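You operate a simulated robot arm through the tools that you are given. There is no shell and no other tool.

You run a simulated robot arm. Do the job below in one go: nothing can be reset, and whatever is moved stays where it is left.

JOB
Swap the blue footed rod in the green vise for the yellow one.
Fine: lock the swivel first; blue rod upright on the bench end; yellow rod clamped tight. Set down upright: blue footed rod.
Where things are to end (x, y in the base frame): blue footed rod within 60 mm of [800, 760].

The check looks at the end state, three seconds after you hand in, the way a careful person would. Anything else that was tipped, shoved, dropped, spilled or broken makes it a failure.

ROBOT AND FRAMES
A 6-joint arm with a two-finger gripper, fixed in place. Base frame: the origin is at the foot of the arm, x ahead of it, y to its left, z up. Lengths are in mm, angles in degrees, forces in N, time in s.
Its first joint turns from -166.0 to 166.0 degrees. Payload 2.45 kg.
The tool frame sits at the grasp point between the pads (the TCP): z along the fingers, y along the line on which they close. The tips reach 20 mm beyond it. The gripper opens to 140 mm. The gripper's body begins 168 mm behind the TCP.
Orientation is that of the tool frame in the base frame, as a unit quaternion [w, x, y, z]. With the fingers straight down and closing along the base's y, the tool's x points along the base's -x, its y along +y and its z along -z.

CONTROLS
- The arm moves only by the tool servo_tool. Its argument "motion" is text: rows parted by semicolons, each of 7 numbers parted by spaces: the shift along the base's x, y, z in mm, then the turn, a rotation vector about the base's x, y, z in rad, then the opening, from 0 (shut) to 1 (fully open). In form: x y z rx ry rz jaw; .... A call has 1 to 20 rows; each row shifts and turns the commanded pose from where the row before left it. A row lasts 0.2 s, in which the tool goes at most 50 mm and 8.6 degrees; a call with a longer step from one row to the next is refused whole, and so is a gripper value outside its range. A pose out of reach is approached as far as the arm can. The call stops where the force on the tool passes 90 N (or 10 N more than at its start, if that is more) or the arm is blocked; 0.2 s more then pass. Each finger travels about 45 mm/s and halts on what it meets, pressing with about 43 N; the grip force reading is that of the motor and also rises with nothing between the fingers. The clock runs only during rows and for 0.2 s after the last one: add rows that do not move to give the fingers time. The reply holds the time, the measured pose of the TCP, the force on the tool along the base axes, the opening and the grip force, in the units named above and with some noise, with the torque about the TCP (base axes, N m) and any sound that the robot's microphone picked up.
- Cameras (640 x 400 px; columns grow to the right, rows downward): "scene" is fixed at [399.3, 500.1, 1499.8]; the picture's right is [-0.79, -0.62, 0.00], its down [-0.17, 0.21, -0.96] and it looks along [0.60, -0.76, -0.27] (base axes); focal length 214 px, centre (320, 200). "wrist" rides on the gripper at [78, 11, -209] in the tool frame; the picture's right is [-0.14, 0.99, 0.00], its down [-0.92, -0.13, -0.37] and it looks along [-0.36, -0.05, 0.93] (tool axes); focal length 280 px, centre (320, 200). There is no depth. A picture from a camera that has moved, and an enlarged one, comes with that camera's place and axes in the base frame and with its lens.
- grab_frame(camera): a new picture of that camera. The clock stands still meanwhile.
- zoom(camera, box): a new picture of the part [left, top, right, bottom] of that camera's present view, enlarged. The clock stands still meanwhile.
- sign_off(): hands the job in; it is judged then, once.

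Nothing tells you positions but the pictures and the camera data. Unless the task says otherwise, let go and move clear before handing in.

The tools are called after "Call:" as a command line: name --argument value ..., lists and objects as JSON in quotes. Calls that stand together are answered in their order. servo_tool: Moves the arm, as the interface text tells. Its arguments: {"type":"object","properties":{"motion":{"type":"string"}},"required":["motion"]} The other tools are called the same way: grab_frame (camera) takes a picture; zoom (camera, box) takes an enlarged picture of a part of a camera's view; sign_off () hands the job in.

At the start:

```text
time_s: 0.0
position: [676.5, 53.6, 1333.7]
tool_rot: [0.0, 0.0, 1.0, 0.0]
ft_force: [-0.3, 0.4, -0.1]
wrist_torque: [-0.02, 0.01, 0.0]
gripper_width: 140.0
gripper_force: 0.1
```

scene: 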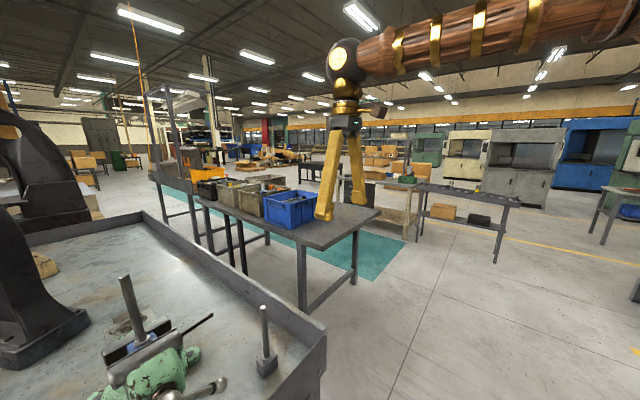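
wrist: 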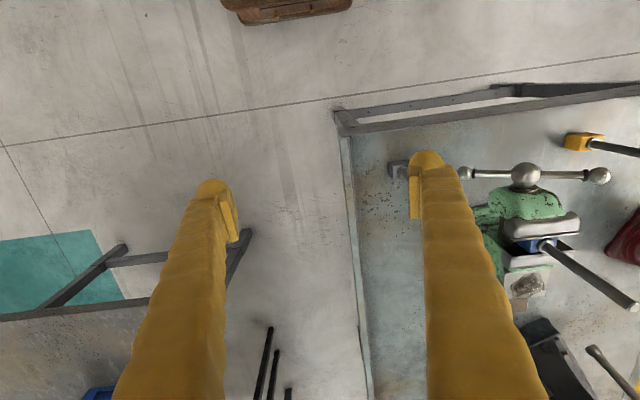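

I see a bench with a green vise holding a rod, a yellow-footed rod lying further off, and a swivel lever. I'll look closer before moving anything.

Call:
zoom --camera "scene" --box '[60, 250, 340, 400]'

Call:
zoom --camera "wrist" --box '[380, 80, 640, 400]'

```text
2.29 times, centred on (200, 325) of scene
camera zoom: at [399.3, 500.1, 1499.8], right [-0.79, -0.62, 0.0], down [-0.17, 0.21, -0.96], along [0.6, -0.76, -0.27], focal length 490 px, centre (594, -86)
```

zoom: 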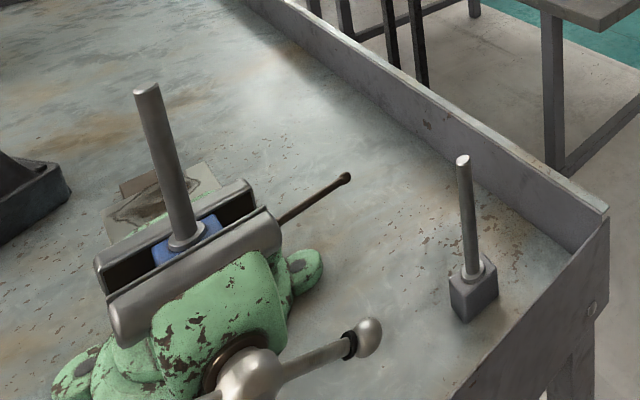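

```text
1.25 times, centred on (510, 240) of wrist
camera zoom: at [598.3, 64.6, 1541.5], right [0.14, 0.99, 0.0], down [0.92, -0.13, 0.37], along [0.36, -0.05, -0.93], focal length 350 px, centre (82, 150)
```

zoom: 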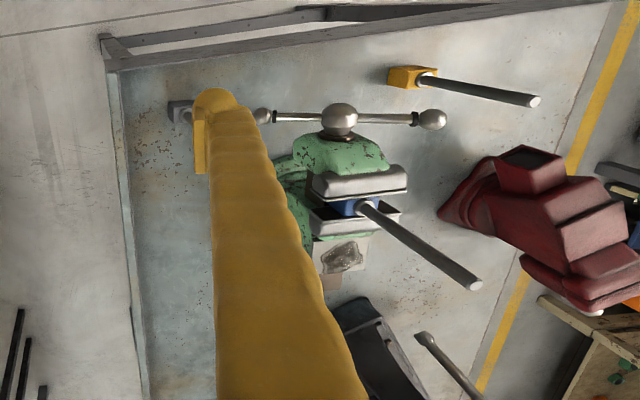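

The blue rod stands in the vise at about (932, 450), with its top near z 1241. The yellow-footed rod stands nearer the base. I'll swing the wrist camera over the vise, staying high, to get a better view.

Call:
servo_tool --motion "0 45 0 0 0 0 1; 0 45 0 0 0 0 1; 0 45 0 0 0 0 1; 0 45 0 0 0 0 1; 0 45 0 0 0 0 1; 0 0 0 0 0 0 1"

Call:
grab_frame --camera "wrist"

Call:
grab_frame --camera "scene"

```text
time_s: 1.4
position: [676.4, 278.2, 1332.9]
tool_rot: [0.0, 0.0, 1.0, 0.0]
ft_force: [0.1, -0.1, -0.3]
wrist_torque: [0.01, 0.0, -0.02]
gripper_width: 140.2
gripper_force: 0.0
```

```text
taken
camera wrist: at [598.5, 290.0, 1540.6], right [0.14, 0.99, 0.0], down [0.92, -0.13, 0.37], along [0.36, -0.05, -0.93], focal length 280 px, centre (320, 200)
```

wrist: 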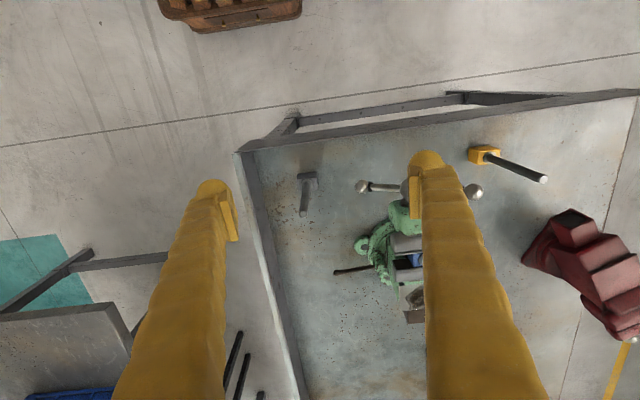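

```text
taken
```

scene: 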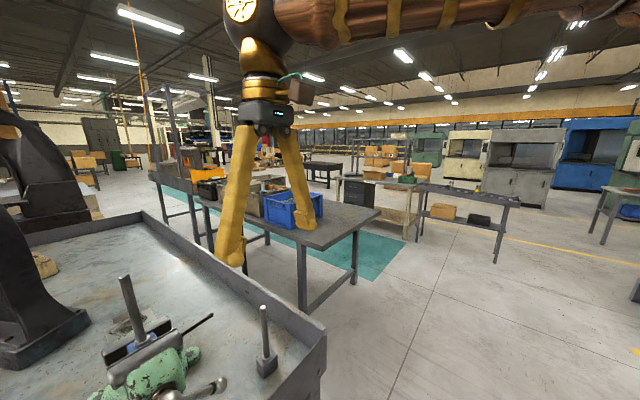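

Call:
zoom --camera "wrist" --box '[320, 140, 440, 340]'

Call:
zoom --camera "wrist" --box '[440, 80, 640, 360]'

Call:
zoom --camera "scene" --box '[80, 260, 240, 400]'

```text
2.00 times, centred on (380, 240) of wrist
camera zoom: at [598.5, 290.0, 1540.6], right [0.14, 0.99, 0.0], down [0.92, -0.13, 0.37], along [0.36, -0.05, -0.93], focal length 561 px, centre (200, 120)
```

zoom: 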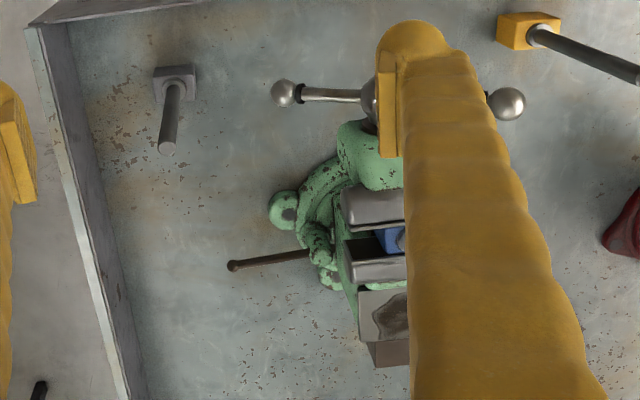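

```text
1.43 times, centred on (540, 220) of wrist
camera zoom: at [598.5, 290.0, 1540.6], right [0.14, 0.99, 0.0], down [0.92, -0.13, 0.37], along [0.36, -0.05, -0.93], focal length 401 px, centre (6, 171)
```

zoom: 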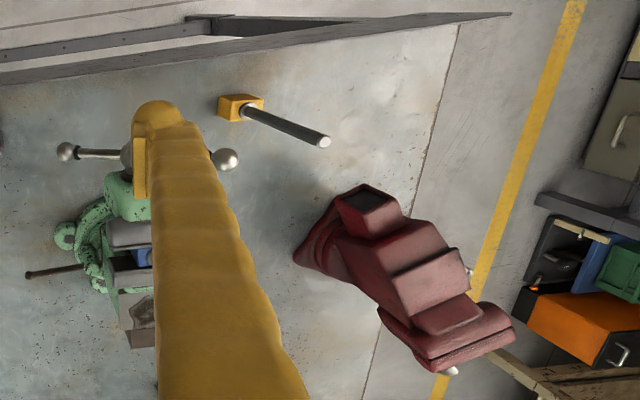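

```text
2.86 times, centred on (160, 330) of scene
camera zoom: at [399.3, 500.1, 1499.8], right [-0.79, -0.62, 0.0], down [-0.17, 0.21, -0.96], along [0.6, -0.76, -0.27], focal length 613 px, centre (777, -171)
```

zoom: 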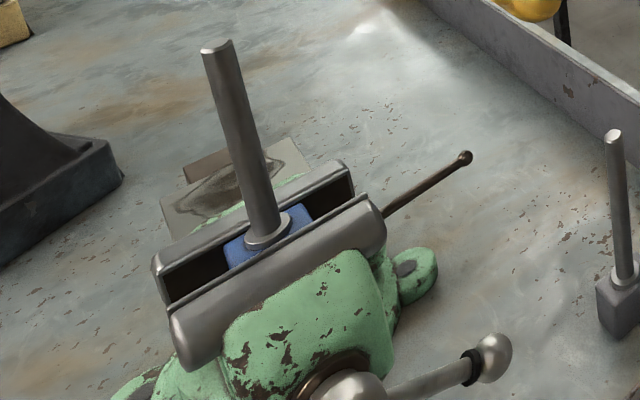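

I need a side-on look at the vise and the dark swivel lever, so I'll tilt the tool toward the vise while keeping well above everything.

Call:
servo_tool --motion "18 -12 -20 0.149 0 0 1; 18 -12 -20 0.149 0 0 1; 18 -12 -20 0.149 0 0 1; 18 -12 -20 0.149 0 0 1; 0 0 0 0 0 0 1"

Call:
grab_frame --camera "wrist"

```text
time_s: 2.6
position: [748.8, 229.8, 1253.2]
tool_rot: [0.0, 0.001, 0.956, 0.294]
ft_force: [-0.6, 0.2, -0.2]
wrist_torque: [-0.04, -0.04, 0.0]
gripper_width: 140.0
gripper_force: 0.0
```

```text
taken
camera wrist: at [670.7, 121.8, 1430.7], right [0.14, 0.82, 0.56], down [0.92, -0.31, 0.23], along [0.37, 0.48, -0.8], focal length 280 px, centre (320, 200)
```

wrist: 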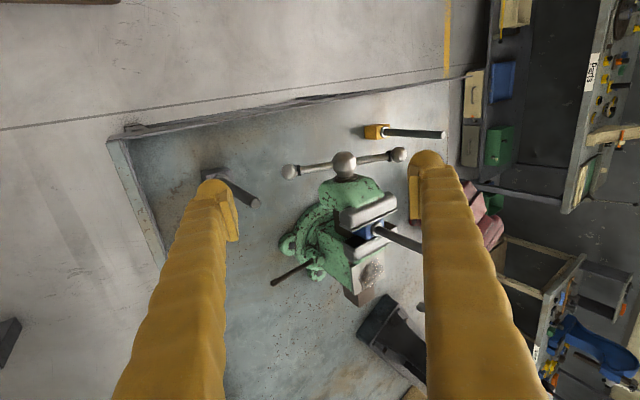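

Call:
zoom --camera "wrist" --box '[260, 130, 420, 320]'

Call:
zoom --camera "wrist" --box '[255, 190, 345, 310]'

```text
2.11 times, centred on (340, 225) of wrist
camera zoom: at [670.7, 121.8, 1430.7], right [0.14, 0.82, 0.56], down [0.92, -0.31, 0.23], along [0.37, 0.48, -0.8], focal length 590 px, centre (278, 147)
```

zoom: 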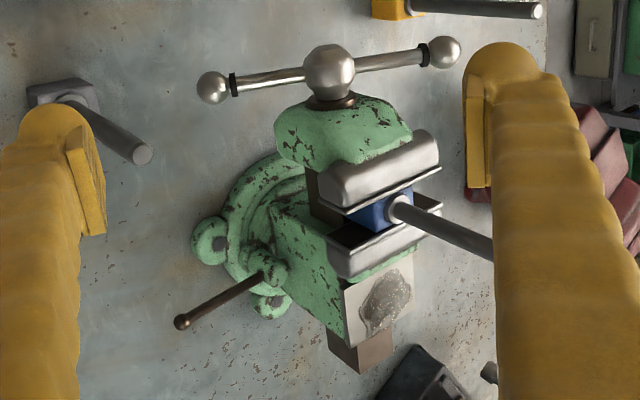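

```text
3.33 times, centred on (300, 250) of wrist
camera zoom: at [670.7, 121.8, 1430.7], right [0.14, 0.82, 0.56], down [0.92, -0.31, 0.23], along [0.37, 0.48, -0.8], focal length 935 px, centre (387, 33)
```

zoom: 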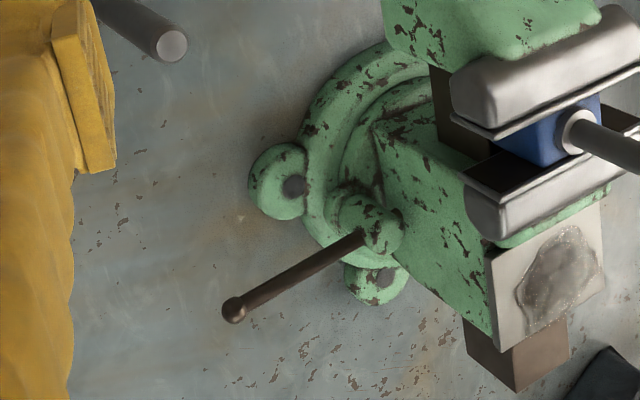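

The bench top is near z 870, and the swivel lever runs from a hub at about (1028, 380, 950) to its ball end at about (1030, 269, 953). The handle's centre ball is at about (816, 445, 1000), with the bar tilted. I'll move closer to inspect the lever.

Call:
servo_tool --motion "40 -10 -15 0 0 0 1; 40 -10 -15 0 0 0 1; 40 -10 -15 0 0 0 1; 40 -10 -15 0 0 0 1; 0 0 0 0 0 0 1"

Call:
grab_frame --camera "wrist"

Call:
zoom --camera "wrist" --box '[240, 60, 430, 240]'

```text
time_s: 3.8
position: [909.2, 188.8, 1192.2]
tool_rot: [0.0, 0.001, 0.956, 0.294]
ft_force: [-0.3, -0.1, -0.2]
wrist_torque: [-0.02, 0.01, 0.03]
gripper_width: 140.0
gripper_force: 0.0
```

```text
taken
camera wrist: at [831.3, 82.7, 1371.1], right [0.14, 0.82, 0.56], down [0.92, -0.31, 0.23], along [0.36, 0.48, -0.8], focal length 280 px, centre (320, 200)
```

wrist: 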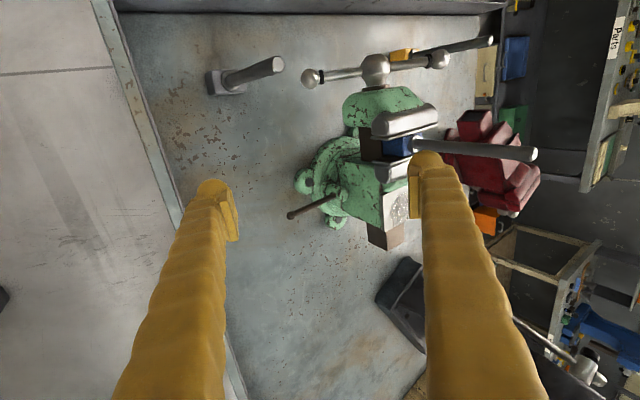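

```text
2.22 times, centred on (335, 150) of wrist
camera zoom: at [831.3, 82.7, 1371.1], right [0.14, 0.82, 0.56], down [0.92, -0.31, 0.23], along [0.36, 0.48, -0.8], focal length 623 px, centre (287, 311)
```

zoom: 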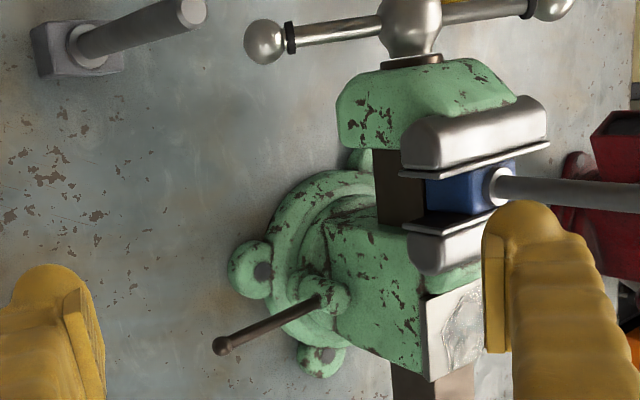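

Call:
zoom --camera "wrist" --box '[280, 130, 400, 240]'

Call:
zoom --camera "wrist" --box '[330, 60, 450, 200]'

Call:
zoom --camera "wrist" --box '[440, 0, 640, 250]'

```text
3.64 times, centred on (340, 185) of wrist
camera zoom: at [831.3, 82.7, 1371.1], right [0.14, 0.82, 0.56], down [0.92, -0.31, 0.23], along [0.36, 0.48, -0.8], focal length 1020 px, centre (247, 254)
```

zoom: 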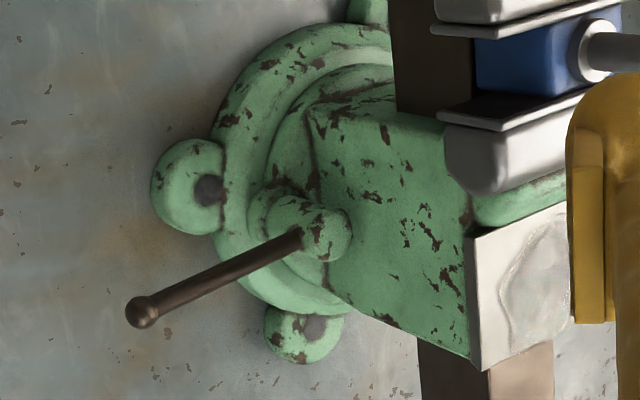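

```text
2.86 times, centred on (390, 130) of wrist
camera zoom: at [831.3, 82.7, 1371.1], right [0.14, 0.82, 0.56], down [0.92, -0.31, 0.23], along [0.36, 0.48, -0.8], focal length 801 px, centre (120, 400)
```

zoom: 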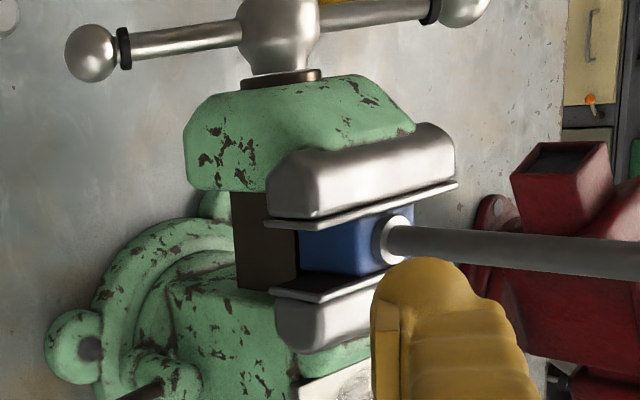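

```text
1.60 times, centred on (540, 125) of wrist
camera zoom: at [831.3, 82.7, 1371.1], right [0.14, 0.82, 0.56], down [0.92, -0.31, 0.23], along [0.36, 0.48, -0.8], focal length 449 px, centre (-32, 320)
```

zoom: 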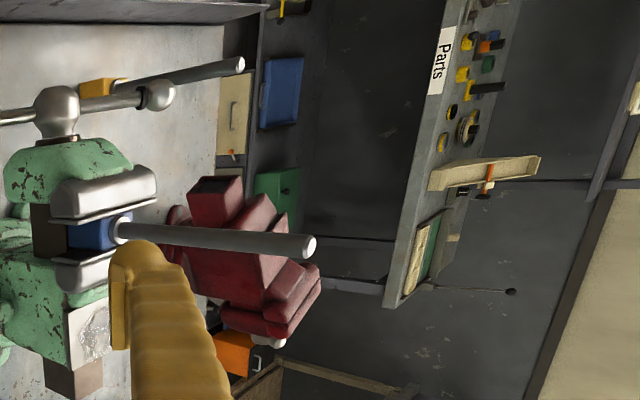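

The swivel lever turns on a vertical hub at about (1013, 376), and it points to -y. I'll close the fingers and tilt the tool outward in x. That tests the reach and sets up to hook the lever from its far side for a clockwise push.

Call:
servo_tool --motion "10 18 0 -0.149 0 0 0; 10 18 0 -0.149 0 0 0; 10 18 0 -0.149 0 0 0; 10 18 0 -0.149 0 0 0; 20 5 0 0 -0.131 0 0; 20 5 0 0 -0.131 0 0; 20 5 0 0 -0.131 0 0; 20 0 0 0 -0.131 0 0; 0 0 0 0 0 0 0; 0 0 0 0 0 0 0"

Call:
grab_frame --camera "wrist"

Call:
grab_frame --camera "scene"

```text
time_s: 6.0
position: [1027.8, 277.7, 1193.8]
tool_rot: [0.26, 0.0, 0.966, 0.0]
ft_force: [-0.6, 0.0, -0.5]
wrist_torque: [0.01, 0.07, -0.02]
gripper_width: 0.1
gripper_force: 30.5
```

```text
taken
camera wrist: at [855.8, 289.0, 1334.3], right [0.12, 0.99, 0.07], down [0.61, -0.13, 0.78], along [0.78, -0.05, -0.62], focal length 280 px, centre (320, 200)
```

wrist: 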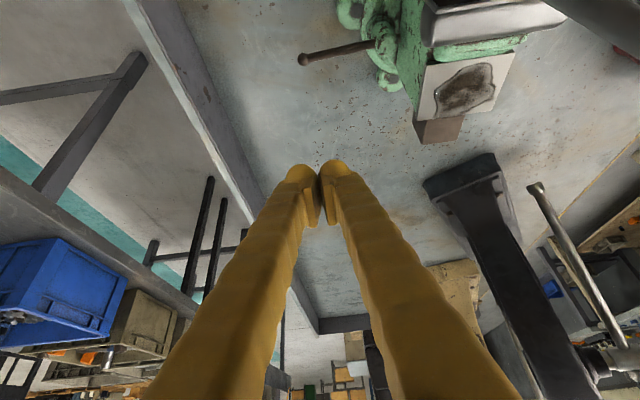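

```text
taken
```

scene: 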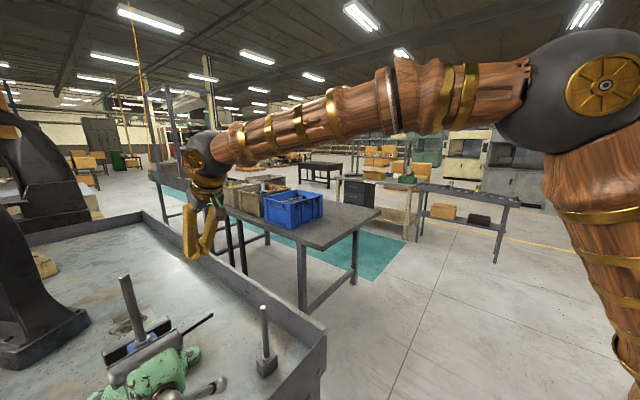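

The reach with a 30° outward tilt looks fine. The lever ball is confirmed at about (1030, 270, 954). I'll go past the lever on the far side and descend.

Call:
servo_tool --motion "40 8 0 0 0 0 0; 0 0 -40 0 0 0 0; 0 0 -40 0 0 0 0; 0 0 -40 0 0 0 0; 0 0 -40 0 0 0 0; 0 0 -40 0 0 0 0; 0 0 -20 0 0 0 0; 0 0 0 0 0 0 0"

Call:
grab_frame --camera "wrist"

Call:
zoom --camera "scene" --box '[80, 200, 300, 400]'

```text
time_s: 7.8
position: [1067.4, 285.0, 973.2]
tool_rot: [0.258, 0.0, 0.966, 0.0]
ft_force: [0.2, -0.2, 0.1]
wrist_torque: [0.03, 0.01, -0.01]
gripper_width: 0.1
gripper_force: 29.2
```

```text
taken
camera wrist: at [896.4, 296.5, 1113.8], right [0.12, 0.99, 0.07], down [0.61, -0.13, 0.78], along [0.78, -0.05, -0.62], focal length 280 px, centre (320, 200)
```

wrist: 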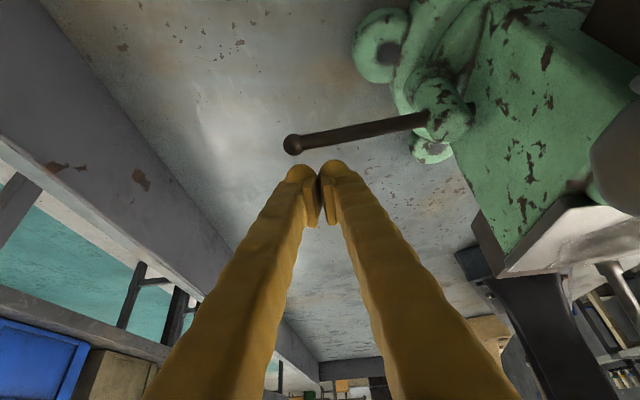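

```text
2.00 times, centred on (190, 300) of scene
camera zoom: at [399.3, 500.1, 1499.8], right [-0.79, -0.62, 0.0], down [-0.17, 0.21, -0.96], along [0.6, -0.76, -0.27], focal length 429 px, centre (580, 0)
```

zoom: 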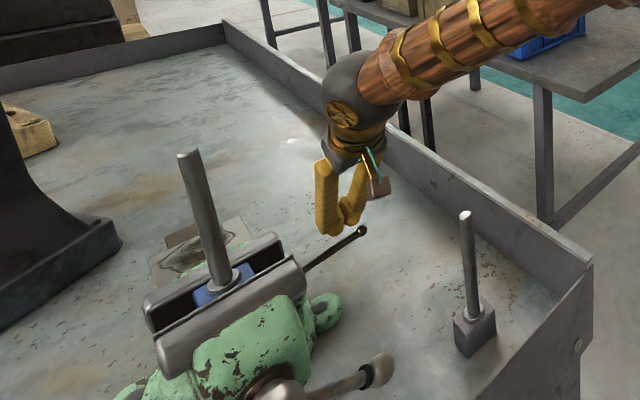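

The lever lies where I computed it, with the fingers just beyond it. I'll lower a bit and ease back in -x, watching the force.

Call:
servo_tool --motion "0 0 -16 0 0 0 0; -5 0 0 0 0 0 0; -5 0 0 0 0 0 0; -4 0 0 0 0 0 0; 0 0 0 0 0 0 0"

Call:
servo_tool --motion "-4 0 0 0 0 0 0; -4 0 0 0 0 0 0; 0 0 0 0 0 0 0"

Call:
grab_frame --camera "wrist"

```text
time_s: 9.0
position: [1054.2, 285.9, 957.3]
tool_rot: [0.259, 0.0, 0.966, 0.0]
ft_force: [0.7, -0.2, 2.2]
wrist_torque: [-0.06, 0.04, 0.0]
gripper_width: 0.0
gripper_force: 29.3
```

```text
time_s: 9.8
position: [1045.6, 285.1, 958.1]
tool_rot: [0.26, 0.0, 0.966, 0.0]
ft_force: [1.2, -0.3, -0.3]
wrist_torque: [0.0, 0.01, 0.01]
gripper_width: 0.0
gripper_force: 29.1
```

```text
taken
camera wrist: at [873.8, 296.8, 1098.1], right [0.12, 0.99, 0.07], down [0.61, -0.13, 0.78], along [0.78, -0.05, -0.62], focal length 280 px, centre (320, 200)
```

wrist: 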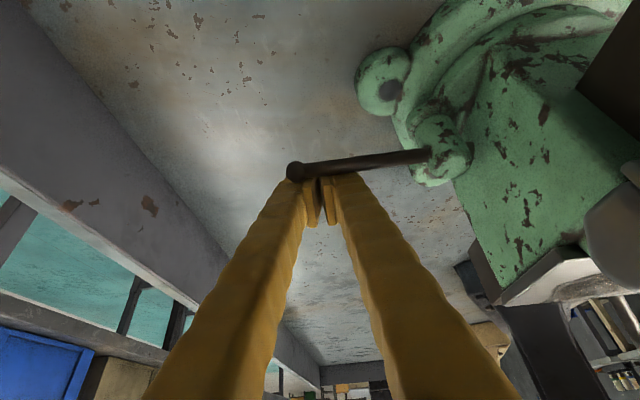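

Call:
servo_tool --motion "-4 0 0 0 0 0 0; -4 0 0 0 0 0 0; -4 0 0 0 0 0 0; 0 0 0 0 0 0 0"

Call:
zoom --camera "wrist" --box '[220, 60, 480, 260]'

```text
time_s: 10.8
position: [1033.2, 285.9, 957.4]
tool_rot: [0.258, 0.0, 0.966, 0.0]
ft_force: [1.8, 0.6, 2.2]
wrist_torque: [-0.01, 0.0, -0.07]
gripper_width: 0.0
gripper_force: 29.3
```

```text
2.00 times, centred on (350, 160) of wrist
camera zoom: at [862.2, 296.9, 1097.7], right [0.12, 0.99, 0.07], down [0.61, -0.13, 0.78], along [0.78, -0.05, -0.62], focal length 561 px, centre (260, 280)
```

zoom: 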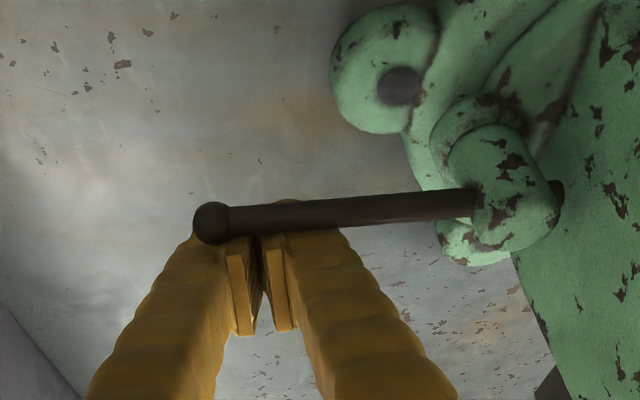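

Call:
zoom --camera "scene" --box '[80, 200, 300, 400]'

Call:
grab_frame --camera "wrist"

```text
2.00 times, centred on (190, 300) of scene
camera zoom: at [399.3, 500.1, 1499.8], right [-0.79, -0.62, 0.0], down [-0.17, 0.21, -0.96], along [0.6, -0.76, -0.27], focal length 429 px, centre (580, 0)
```

zoom: 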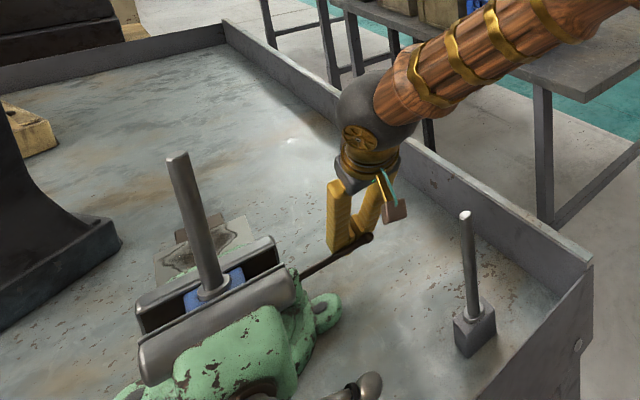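

```text
taken
camera wrist: at [862.2, 296.9, 1097.7], right [0.12, 0.99, 0.07], down [0.61, -0.13, 0.78], along [0.78, -0.05, -0.62], focal length 280 px, centre (320, 200)
```

wrist: 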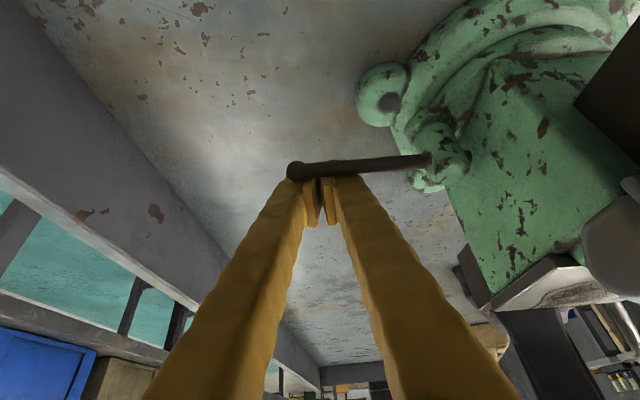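

The vise itself appears to have swivelled slightly while I was pushing on the lever, so I'll stop. I'll back the finger off and re-measure from above.

Call:
servo_tool --motion "10 0 0 0 0 0 0; 10 0 0 0 0 0 0; 10 0 20 0 0 0 0; 0 0 40 0 0 0 0; 0 0 40 0 0 0 0; 0 0 40 0 0 0 0; 0 0 40 0 0 0 0; 0 0 40 0 0 0 0; 0 0 15 0 0 0 0; -20 0 0 0 0.131 0 0; -20 0 0 0 0.131 0 0; -20 -5 0 0 0.131 0 0; -20 -5 0 0 0.131 0 0; -20 -18 0 0.149 0 0 0; -18 -18 0 0.149 0 0 0; -18 -25 0 0.149 0 0 0; -18 -25 0 0.149 0 0 0; 0 0 0 0 0 0 0"

Call:
grab_frame --camera "wrist"

Call:
zoom --camera "scene" --box '[80, 260, 240, 400]'

```text
time_s: 14.6
position: [910.1, 188.4, 1191.6]
tool_rot: [0.0, -0.001, 0.956, 0.295]
ft_force: [-1.1, -0.7, -0.5]
wrist_torque: [0.02, -0.01, -0.02]
gripper_width: 0.2
gripper_force: 29.4
```

```text
taken
camera wrist: at [831.7, 80.7, 1370.3], right [0.14, 0.82, 0.56], down [0.92, -0.31, 0.23], along [0.37, 0.48, -0.8], focal length 280 px, centre (320, 200)
```

wrist: 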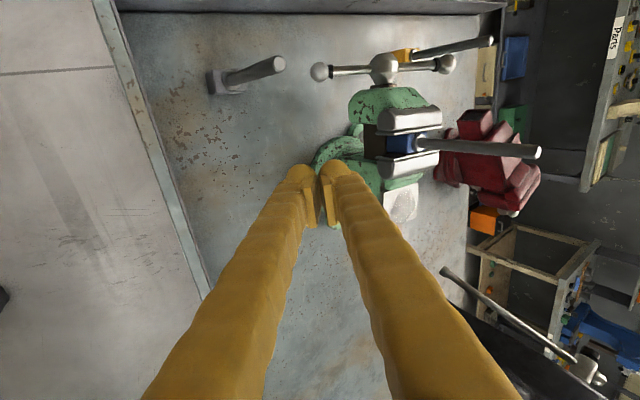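

```text
2.86 times, centred on (160, 330) of scene
camera zoom: at [399.3, 500.1, 1499.8], right [-0.79, -0.62, 0.0], down [-0.17, 0.21, -0.96], along [0.6, -0.76, -0.27], focal length 613 px, centre (777, -171)
```

zoom: 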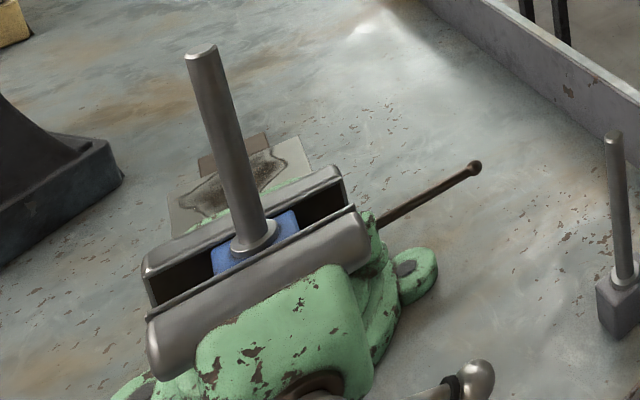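

Call:
servo_tool --motion "0 0 0 0 0 0 1; 0 0 0 0 0 0 1; 0 0 0 0 0 0 1; 0 0 0 0 0 0 1; 0 0 0 0 0 0 1; 0 0 0 0 0 0 1; 0 0 0 0 0 0 1; 0 0 0 0 0 0 1"

Call:
zoom --camera "wrist" --box '[240, 60, 430, 240]'

Call:
zoom --camera "wrist" --box '[280, 130, 400, 240]'

```text
time_s: 16.4
position: [910.0, 189.2, 1192.4]
tool_rot: [0.0, 0.0, 0.956, 0.293]
ft_force: [1.2, -0.2, 0.0]
wrist_torque: [-0.04, -0.01, -0.02]
gripper_width: 140.0
gripper_force: 0.1
```

```text
2.22 times, centred on (335, 150) of wrist
camera zoom: at [831.9, 80.9, 1370.4], right [0.14, 0.82, 0.56], down [0.92, -0.31, 0.23], along [0.37, 0.48, -0.8], focal length 623 px, centre (287, 311)
```

zoom: 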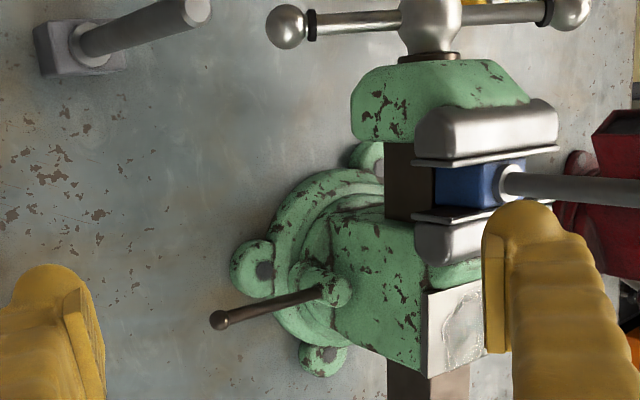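

```text
3.64 times, centred on (340, 185) of wrist
camera zoom: at [831.9, 80.9, 1370.4], right [0.14, 0.82, 0.56], down [0.92, -0.31, 0.23], along [0.37, 0.48, -0.8], focal length 1020 px, centre (247, 254)
```

zoom: 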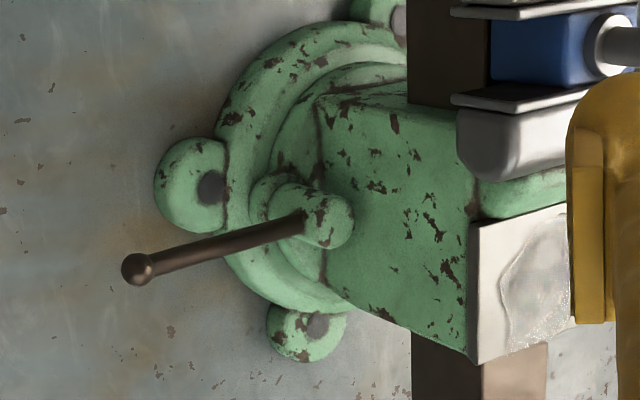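

The vise swung about 5–6° clockwise as seen from above, with almost no force, and the lever hardly moved relative to it. I'll grip the lever instead, which fixes both angles. I'll turn it about its own hub and then bring the vise back to where it started. First I re-orient the tool so the fingers straddle the lever.

Call:
servo_tool --motion "5 10 0 -0.149 0 0 1; 5 10 0 -0.149 0 0 1; 5 10 0 -0.149 0 0 1; 5 10 0 -0.149 0 0 1; 0 0 0 0 0 0.143 1; 0 0 0 0 0 0.143 1; 0 0 0 0 0 0.143 1; 0 0 0 0 0 0.143 1; 0 0 0 0 0 0.143 0.6; 0 0 0 0 0 0.143 0.4; 0 0 0 0 0 0.143 0.3; 0 0 0 0 0 0.143 0.25; 0 0 0 0 0 0.143 0.25; 0 0 0 0 0 0.143 0.25; 0 0 0 0 0 0.141 0.25; 0 0 0 0 0 0 0.25"

Call:
grab_frame --camera "wrist"

Call:
grab_frame --camera "scene"

```text
time_s: 19.8
position: [930.7, 229.7, 1193.5]
tool_rot: [0.001, -0.706, 0.708, 0.0]
ft_force: [0.2, 0.1, 0.9]
wrist_torque: [-0.05, 0.01, -0.01]
gripper_width: 35.0
gripper_force: 0.1
```

```text
taken
camera wrist: at [919.7, 151.5, 1400.5], right [-0.99, 0.14, 0.0], down [0.13, 0.92, 0.37], along [0.05, 0.37, -0.93], focal length 280 px, centre (320, 200)
```

wrist: 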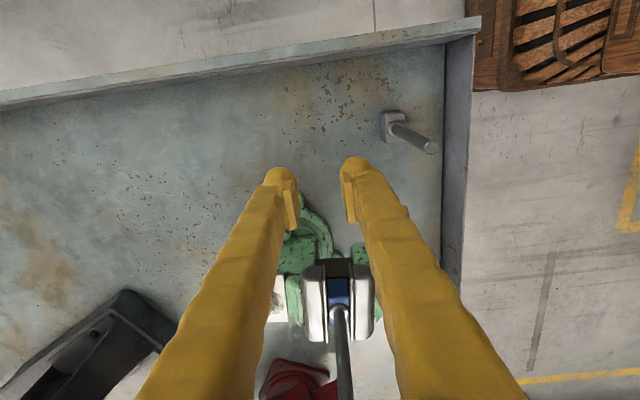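

```text
taken
```

scene: 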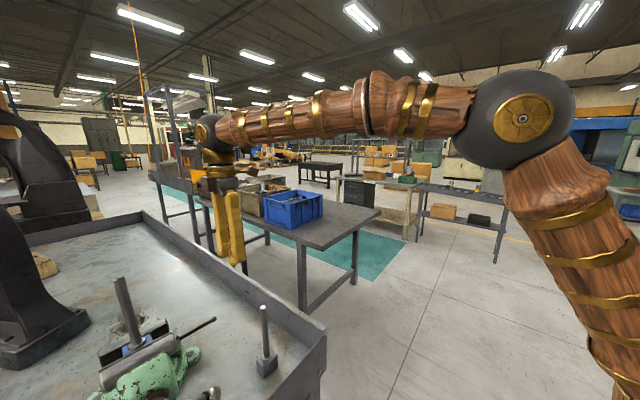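

Now I tilt outward and line up so the fingers straddle the lever near (1008, 288, 957), stopping short for a look.

Call:
servo_tool --motion "4 14.5 -10 0 -0.131 0 0.25; 4 14.5 -10 0 -0.131 0 0.25; 4 14.5 -10 0 -0.131 0 0.25; 5 14.5 -10 0 -0.131 0 0.25; 0 0 -40 0 0 0 0.25; 0 0 -35 0 0 0 0.25; 0 0 0 0 0 0 0.25"

Call:
grab_frame --camera "wrist"

```text
time_s: 21.4
position: [946.2, 288.4, 1077.7]
tool_rot: [0.184, -0.683, 0.683, -0.184]
ft_force: [-0.1, 0.7, -0.7]
wrist_torque: [-0.02, -0.01, -0.02]
gripper_width: 35.0
gripper_force: 0.1
```

```text
taken
camera wrist: at [832.6, 209.6, 1252.0], right [-0.86, 0.14, -0.5], down [-0.07, 0.92, 0.38], along [0.51, 0.36, -0.78], focal length 280 px, centre (320, 200)
```

wrist: 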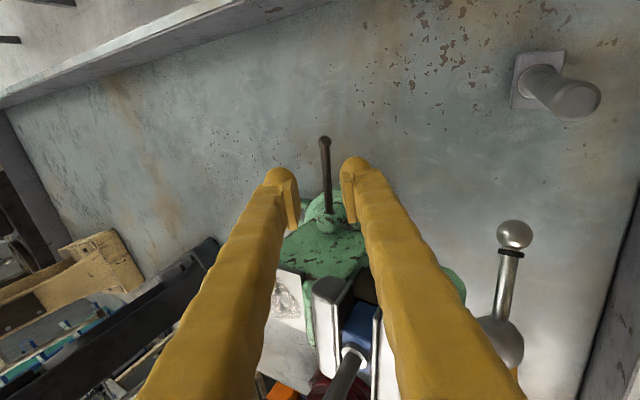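

Call:
zoom --camera "wrist" --box '[270, 110, 390, 260]'

```text
2.67 times, centred on (330, 185) of wrist
camera zoom: at [832.6, 209.6, 1252.0], right [-0.86, 0.14, -0.5], down [-0.07, 0.92, 0.38], along [0.51, 0.36, -0.78], focal length 748 px, centre (293, 240)
```

zoom: 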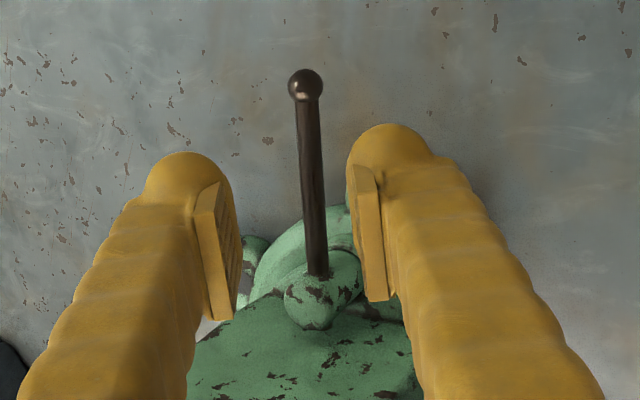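

Good view: the lever lies between the fingers. I'll approach along the tool axis until it sits at the grasp point, then close gently.

Call:
servo_tool --motion "-6.4 1.6 -3.7 0 0 0 0.25; 17.1 0 -29.4 0 0 0 0.25; 17.1 0 -29.4 0 0 0 0.25; 17.1 0 -29.4 0 0 0 0.25; 17.1 0 -29.4 0 0 0 0.25; 0 0 0 0 0 0 0.25"

Call:
grab_frame --camera "wrist"

```text
time_s: 22.8
position: [1008.9, 288.7, 955.5]
tool_rot: [0.183, -0.683, 0.683, -0.183]
ft_force: [-1.3, 0.3, 0.2]
wrist_torque: [0.01, -0.01, 0.0]
gripper_width: 35.0
gripper_force: 0.1
```

```text
taken
camera wrist: at [895.8, 210.7, 1130.3], right [-0.86, 0.14, -0.5], down [-0.07, 0.92, 0.38], along [0.51, 0.36, -0.78], focal length 280 px, centre (320, 200)
```

wrist: 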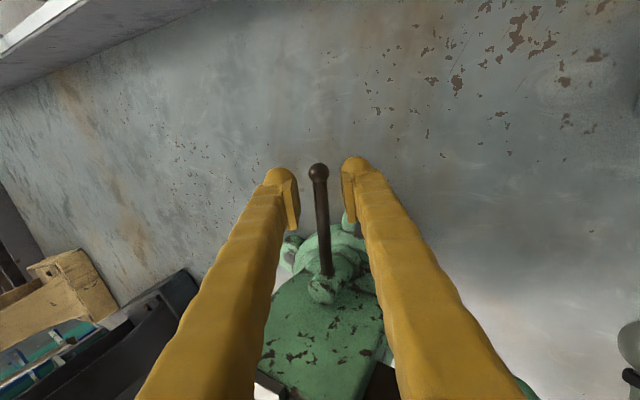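

Call:
servo_tool --motion "0 0 0 0 0 0 0.12; 0 0 0 0 0 0 0; 0 0 0 0 0 0 0; 0 0 0 0 0 0 0"

Call:
zoom --camera "wrist" --box '[240, 120, 420, 320]'

```text
time_s: 23.8
position: [1008.8, 288.8, 955.4]
tool_rot: [0.183, -0.682, 0.684, -0.184]
ft_force: [1.7, 0.8, -12.0]
wrist_torque: [0.39, 0.02, -0.22]
gripper_width: 13.3
gripper_force: 39.8
```

```text
2.00 times, centred on (330, 220) of wrist
camera zoom: at [895.7, 210.7, 1129.8], right [-0.86, 0.14, -0.49], down [-0.07, 0.92, 0.38], along [0.51, 0.36, -0.78], focal length 561 px, centre (300, 160)
```

zoom: 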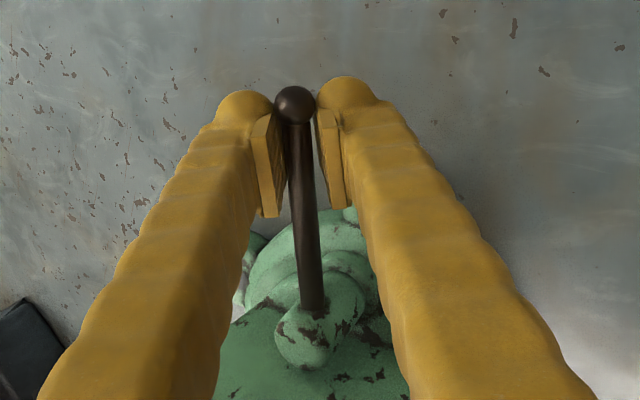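

Call:
servo_tool --motion "0 0 0 0 0 0 0.2; 0 0 0 0 0 0 0.2; 0 9 -2 0 0 0 0.2; 0 0 0 0 0 0 0.2"

Call:
servo_tool --motion "0 0 0 0 0 0 0.1; 0 0 0 0 0 0 0.08; 0 0 0 0 0 0 0.06; 0 0 0 0 0 0 0.05; 0 0 0 0 0 0 0.05"

Call:
zoom --camera "wrist" --box '[240, 120, 420, 320]'

```text
time_s: 24.8
position: [1009.8, 296.8, 954.4]
tool_rot: [-0.184, 0.683, -0.683, 0.183]
ft_force: [0.4, 0.4, -0.6]
wrist_torque: [0.02, -0.01, -0.02]
gripper_width: 27.9
gripper_force: 0.0
```

```text
time_s: 26.0
position: [1009.2, 296.6, 953.9]
tool_rot: [0.184, -0.682, 0.684, -0.184]
ft_force: [6.0, 0.6, 6.1]
wrist_torque: [0.48, -0.05, -0.7]
gripper_width: 10.4
gripper_force: 35.4
```

```text
2.00 times, centred on (330, 220) of wrist
camera zoom: at [895.8, 219.7, 1129.0], right [-0.86, 0.14, -0.5], down [-0.07, 0.92, 0.38], along [0.51, 0.37, -0.78], focal length 561 px, centre (300, 160)
```

zoom: 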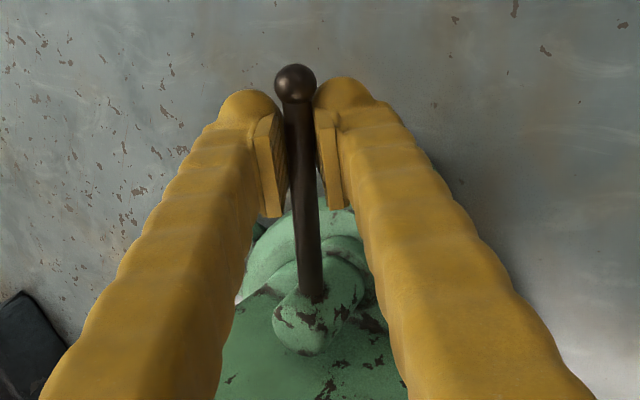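

The lever is gripped at about 10 mm wide. I'll relax the misalignment, since the lever slopes slightly upward toward the hub.

Call:
servo_tool --motion "1 0 1.5 0.06 0 -0.02 0.05; 0 0 0 0 0 0 0.05"

Call:
servo_tool --motion "0.5 0 0.5 0.04 0 -0.02 0.05; 0 0 0 0 0 0 0.05"

```text
time_s: 26.6
position: [1009.8, 296.8, 954.8]
tool_rot: [0.201, -0.67, 0.695, -0.165]
ft_force: [2.7, -1.9, -11.2]
wrist_torque: [-0.16, 0.02, -0.19]
gripper_width: 8.8
gripper_force: 36.2
```

```text
time_s: 27.2
position: [1009.9, 295.7, 952.3]
tool_rot: [0.212, -0.659, 0.706, -0.152]
ft_force: [-5.0, -6.0, -32.2]
wrist_torque: [-0.22, 0.11, 0.28]
gripper_width: 9.0
gripper_force: 37.0
```

Call:
servo_tool --motion "-0.5 -0.5 -2.5 0 0 0.01 0.05; 0 0 0 0 0 0 0.05"

Call:
zoom --camera "wrist" --box '[240, 120, 420, 320]'

```text
time_s: 27.8
position: [1009.7, 297.2, 953.0]
tool_rot: [0.214, -0.662, 0.702, -0.151]
ft_force: [6.2, -4.9, -23.4]
wrist_torque: [-0.67, 0.06, -0.31]
gripper_width: 8.9
gripper_force: 36.5
```

```text
2.00 times, centred on (330, 220) of wrist
camera zoom: at [894.3, 205.6, 1119.3], right [-0.85, 0.21, -0.48], down [-0.05, 0.88, 0.47], along [0.52, 0.43, -0.74], focal length 561 px, centre (300, 160)
```

zoom: 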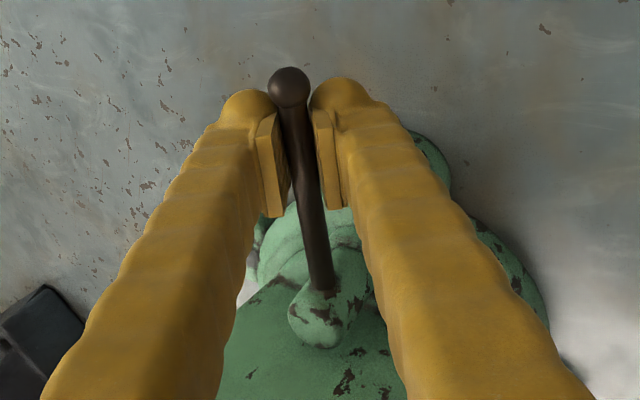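

Call:
servo_tool --motion "0.5 0 -1.5 -0.04 0 0 0.05; 0 0 0 0 0 0 0.05"

```text
time_s: 28.4
position: [1010.3, 296.0, 954.2]
tool_rot: [0.201, -0.666, 0.699, -0.166]
ft_force: [-5.5, -3.1, -3.3]
wrist_torque: [0.17, -0.02, 0.34]
gripper_width: 8.5
gripper_force: 35.8
```

The grip is relaxed now. I'll turn the lever clockwise about its hub by about 3° as a test and read the forces.

Call:
servo_tool --motion "-2 0 0 0 0 -0.025 0.05; -2 0.1 0 0 0 -0.025 0.05; 0 0 0 0 0 0 0.05"

```text
time_s: 29.2
position: [1007.1, 297.1, 953.1]
tool_rot: [0.198, -0.649, 0.715, -0.171]
ft_force: [4.2, 7.5, 5.4]
wrist_torque: [-0.2, -0.02, 0.08]
gripper_width: 8.2
gripper_force: 36.1
```

Call:
servo_tool --motion "-2 0.1 0 0 0 -0.025 0.05; -2 0.2 0 0 0 -0.025 0.05; 0 0 0 0 0 0 0.05"

Call:
zoom --camera "wrist" --box '[240, 120, 420, 320]'

Call:
zoom --camera "scene" --box '[80, 260, 240, 400]'

```text
time_s: 30.0
position: [1001.9, 297.6, 952.1]
tool_rot: [0.192, -0.631, 0.731, -0.176]
ft_force: [-3.8, 11.8, 10.1]
wrist_torque: [-0.65, 0.08, 0.84]
gripper_width: 8.0
gripper_force: 36.3
```

```text
2.00 times, centred on (330, 220) of wrist
camera zoom: at [878.6, 225.8, 1122.1], right [-0.83, 0.28, -0.49], down [0.04, 0.9, 0.44], along [0.56, 0.34, -0.76], focal length 561 px, centre (300, 160)
```

zoom: 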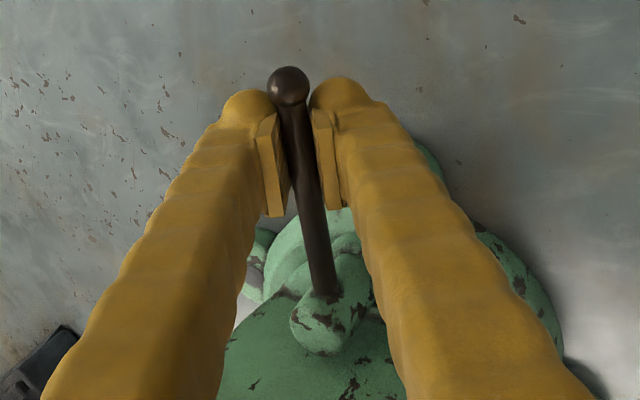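

```text
2.86 times, centred on (160, 330) of scene
camera zoom: at [399.3, 500.1, 1499.8], right [-0.79, -0.62, 0.0], down [-0.17, 0.21, -0.96], along [0.6, -0.76, -0.27], focal length 613 px, centre (777, -171)
```

zoom: 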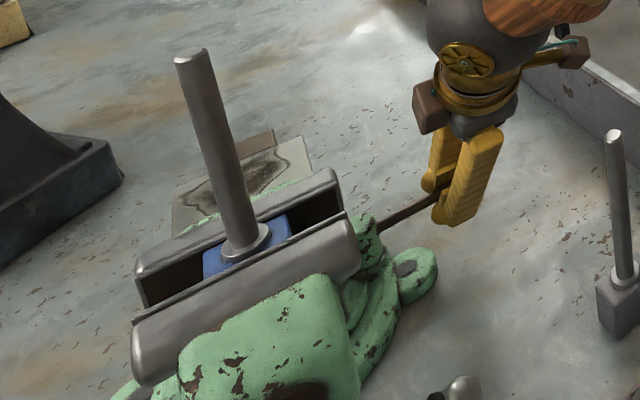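

Turning clockwise just carries the vise along, so the lever looks stopped in that direction. I'll reverse and test counter-clockwise about the hub.

Call:
servo_tool --motion "2 0 0.3 0 0 0.025 0.05; 2 0 0.3 0 0 0.025 0.05; 2 0 0 0 0 0.025 0.05; 2 0 0 0 0 0.025 0.05; 0 0 0 0 0 0 0.05"

Call:
zoom --camera "scene" --box '[80, 260, 240, 400]'

```text
time_s: 31.2
position: [1010.1, 297.2, 952.7]
tool_rot: [0.201, -0.666, 0.699, -0.166]
ft_force: [-2.8, -1.2, -4.5]
wrist_torque: [-0.07, -0.01, 0.05]
gripper_width: 10.4
gripper_force: 3.0
```

```text
2.86 times, centred on (160, 330) of scene
camera zoom: at [399.3, 500.1, 1499.8], right [-0.79, -0.62, 0.0], down [-0.17, 0.21, -0.96], along [0.6, -0.76, -0.27], focal length 613 px, centre (777, -171)
```

zoom: 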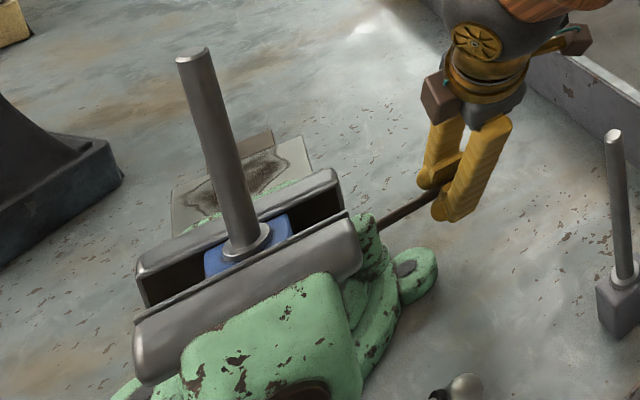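

Call:
zoom --camera "wrist" --box '[240, 120, 420, 320]'

Call:
zoom --camera "scene" --box '[160, 280, 220, 340]'

```text
2.00 times, centred on (330, 220) of wrist
camera zoom: at [894.5, 213.0, 1122.0], right [-0.85, 0.19, -0.49], down [-0.05, 0.9, 0.44], along [0.52, 0.4, -0.76], focal length 561 px, centre (300, 160)
```

zoom: 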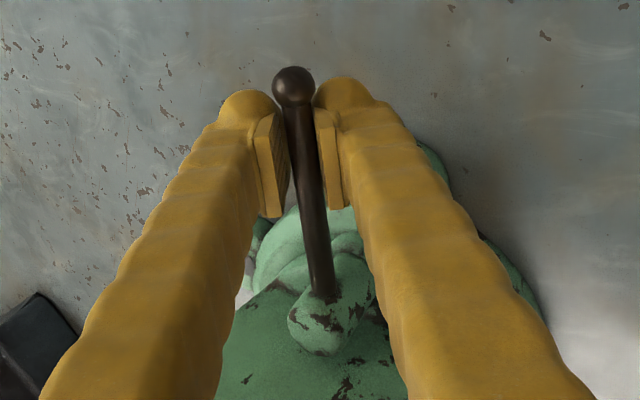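

```text
6.67 times, centred on (190, 310) of scene
camera zoom: at [399.3, 500.1, 1499.8], right [-0.79, -0.62, 0.0], down [-0.17, 0.21, -0.96], along [0.6, -0.76, -0.27], focal length 1430 px, centre (1187, -533)
```

zoom: 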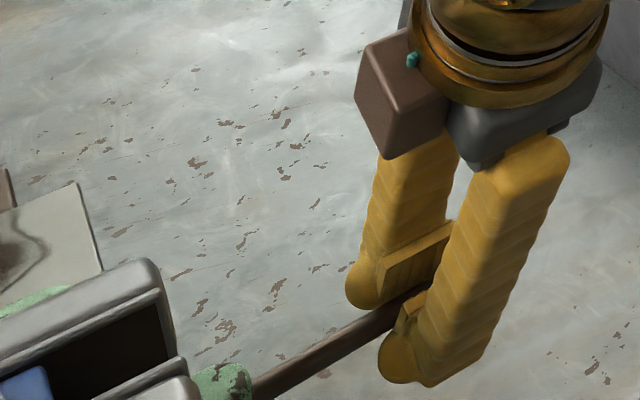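

The lever moved counter-clockwise relative to the vise while the vise stayed put. I'll keep going that way about the hub, checking the vise each time.

Call:
servo_tool --motion "0 0 0 0 0 0 0; 2 0 0 0 0 0.025 0; 2 0 0 0 0 0.025 0; 2 0.1 0 0 0 0.025 0; 2 0.1 0 0 0 0.025 0; 0 0 0 0 0 0 0"

Call:
zoom --camera "scene" --box '[80, 260, 240, 400]'

Call:
zoom --camera "wrist" --box '[240, 120, 420, 320]'

```text
time_s: 32.6
position: [1019.0, 297.2, 952.0]
tool_rot: [-0.208, 0.701, -0.664, 0.155]
ft_force: [-3.8, -2.0, -24.5]
wrist_torque: [-0.35, 0.02, 0.41]
gripper_width: 7.1
gripper_force: 35.3
```

```text
2.86 times, centred on (160, 330) of scene
camera zoom: at [399.3, 500.1, 1499.8], right [-0.79, -0.62, 0.0], down [-0.17, 0.21, -0.96], along [0.6, -0.76, -0.27], focal length 613 px, centre (777, -171)
```

zoom: 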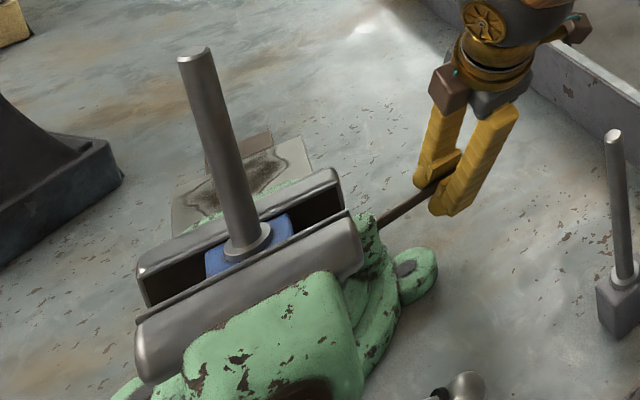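

```text
2.00 times, centred on (330, 220) of wrist
camera zoom: at [911.9, 201.8, 1121.5], right [-0.87, 0.11, -0.49], down [-0.13, 0.89, 0.44], along [0.48, 0.45, -0.76], focal length 561 px, centre (300, 160)
```

zoom: 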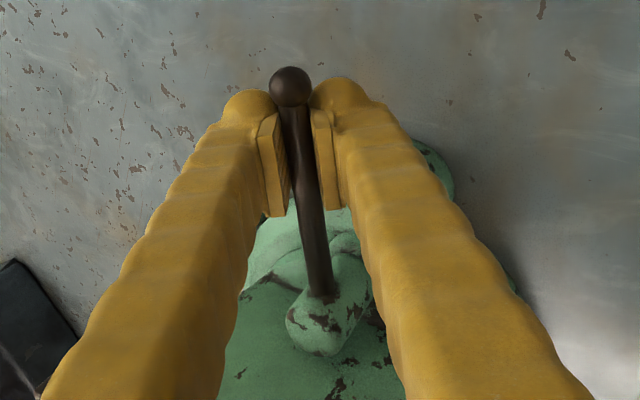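

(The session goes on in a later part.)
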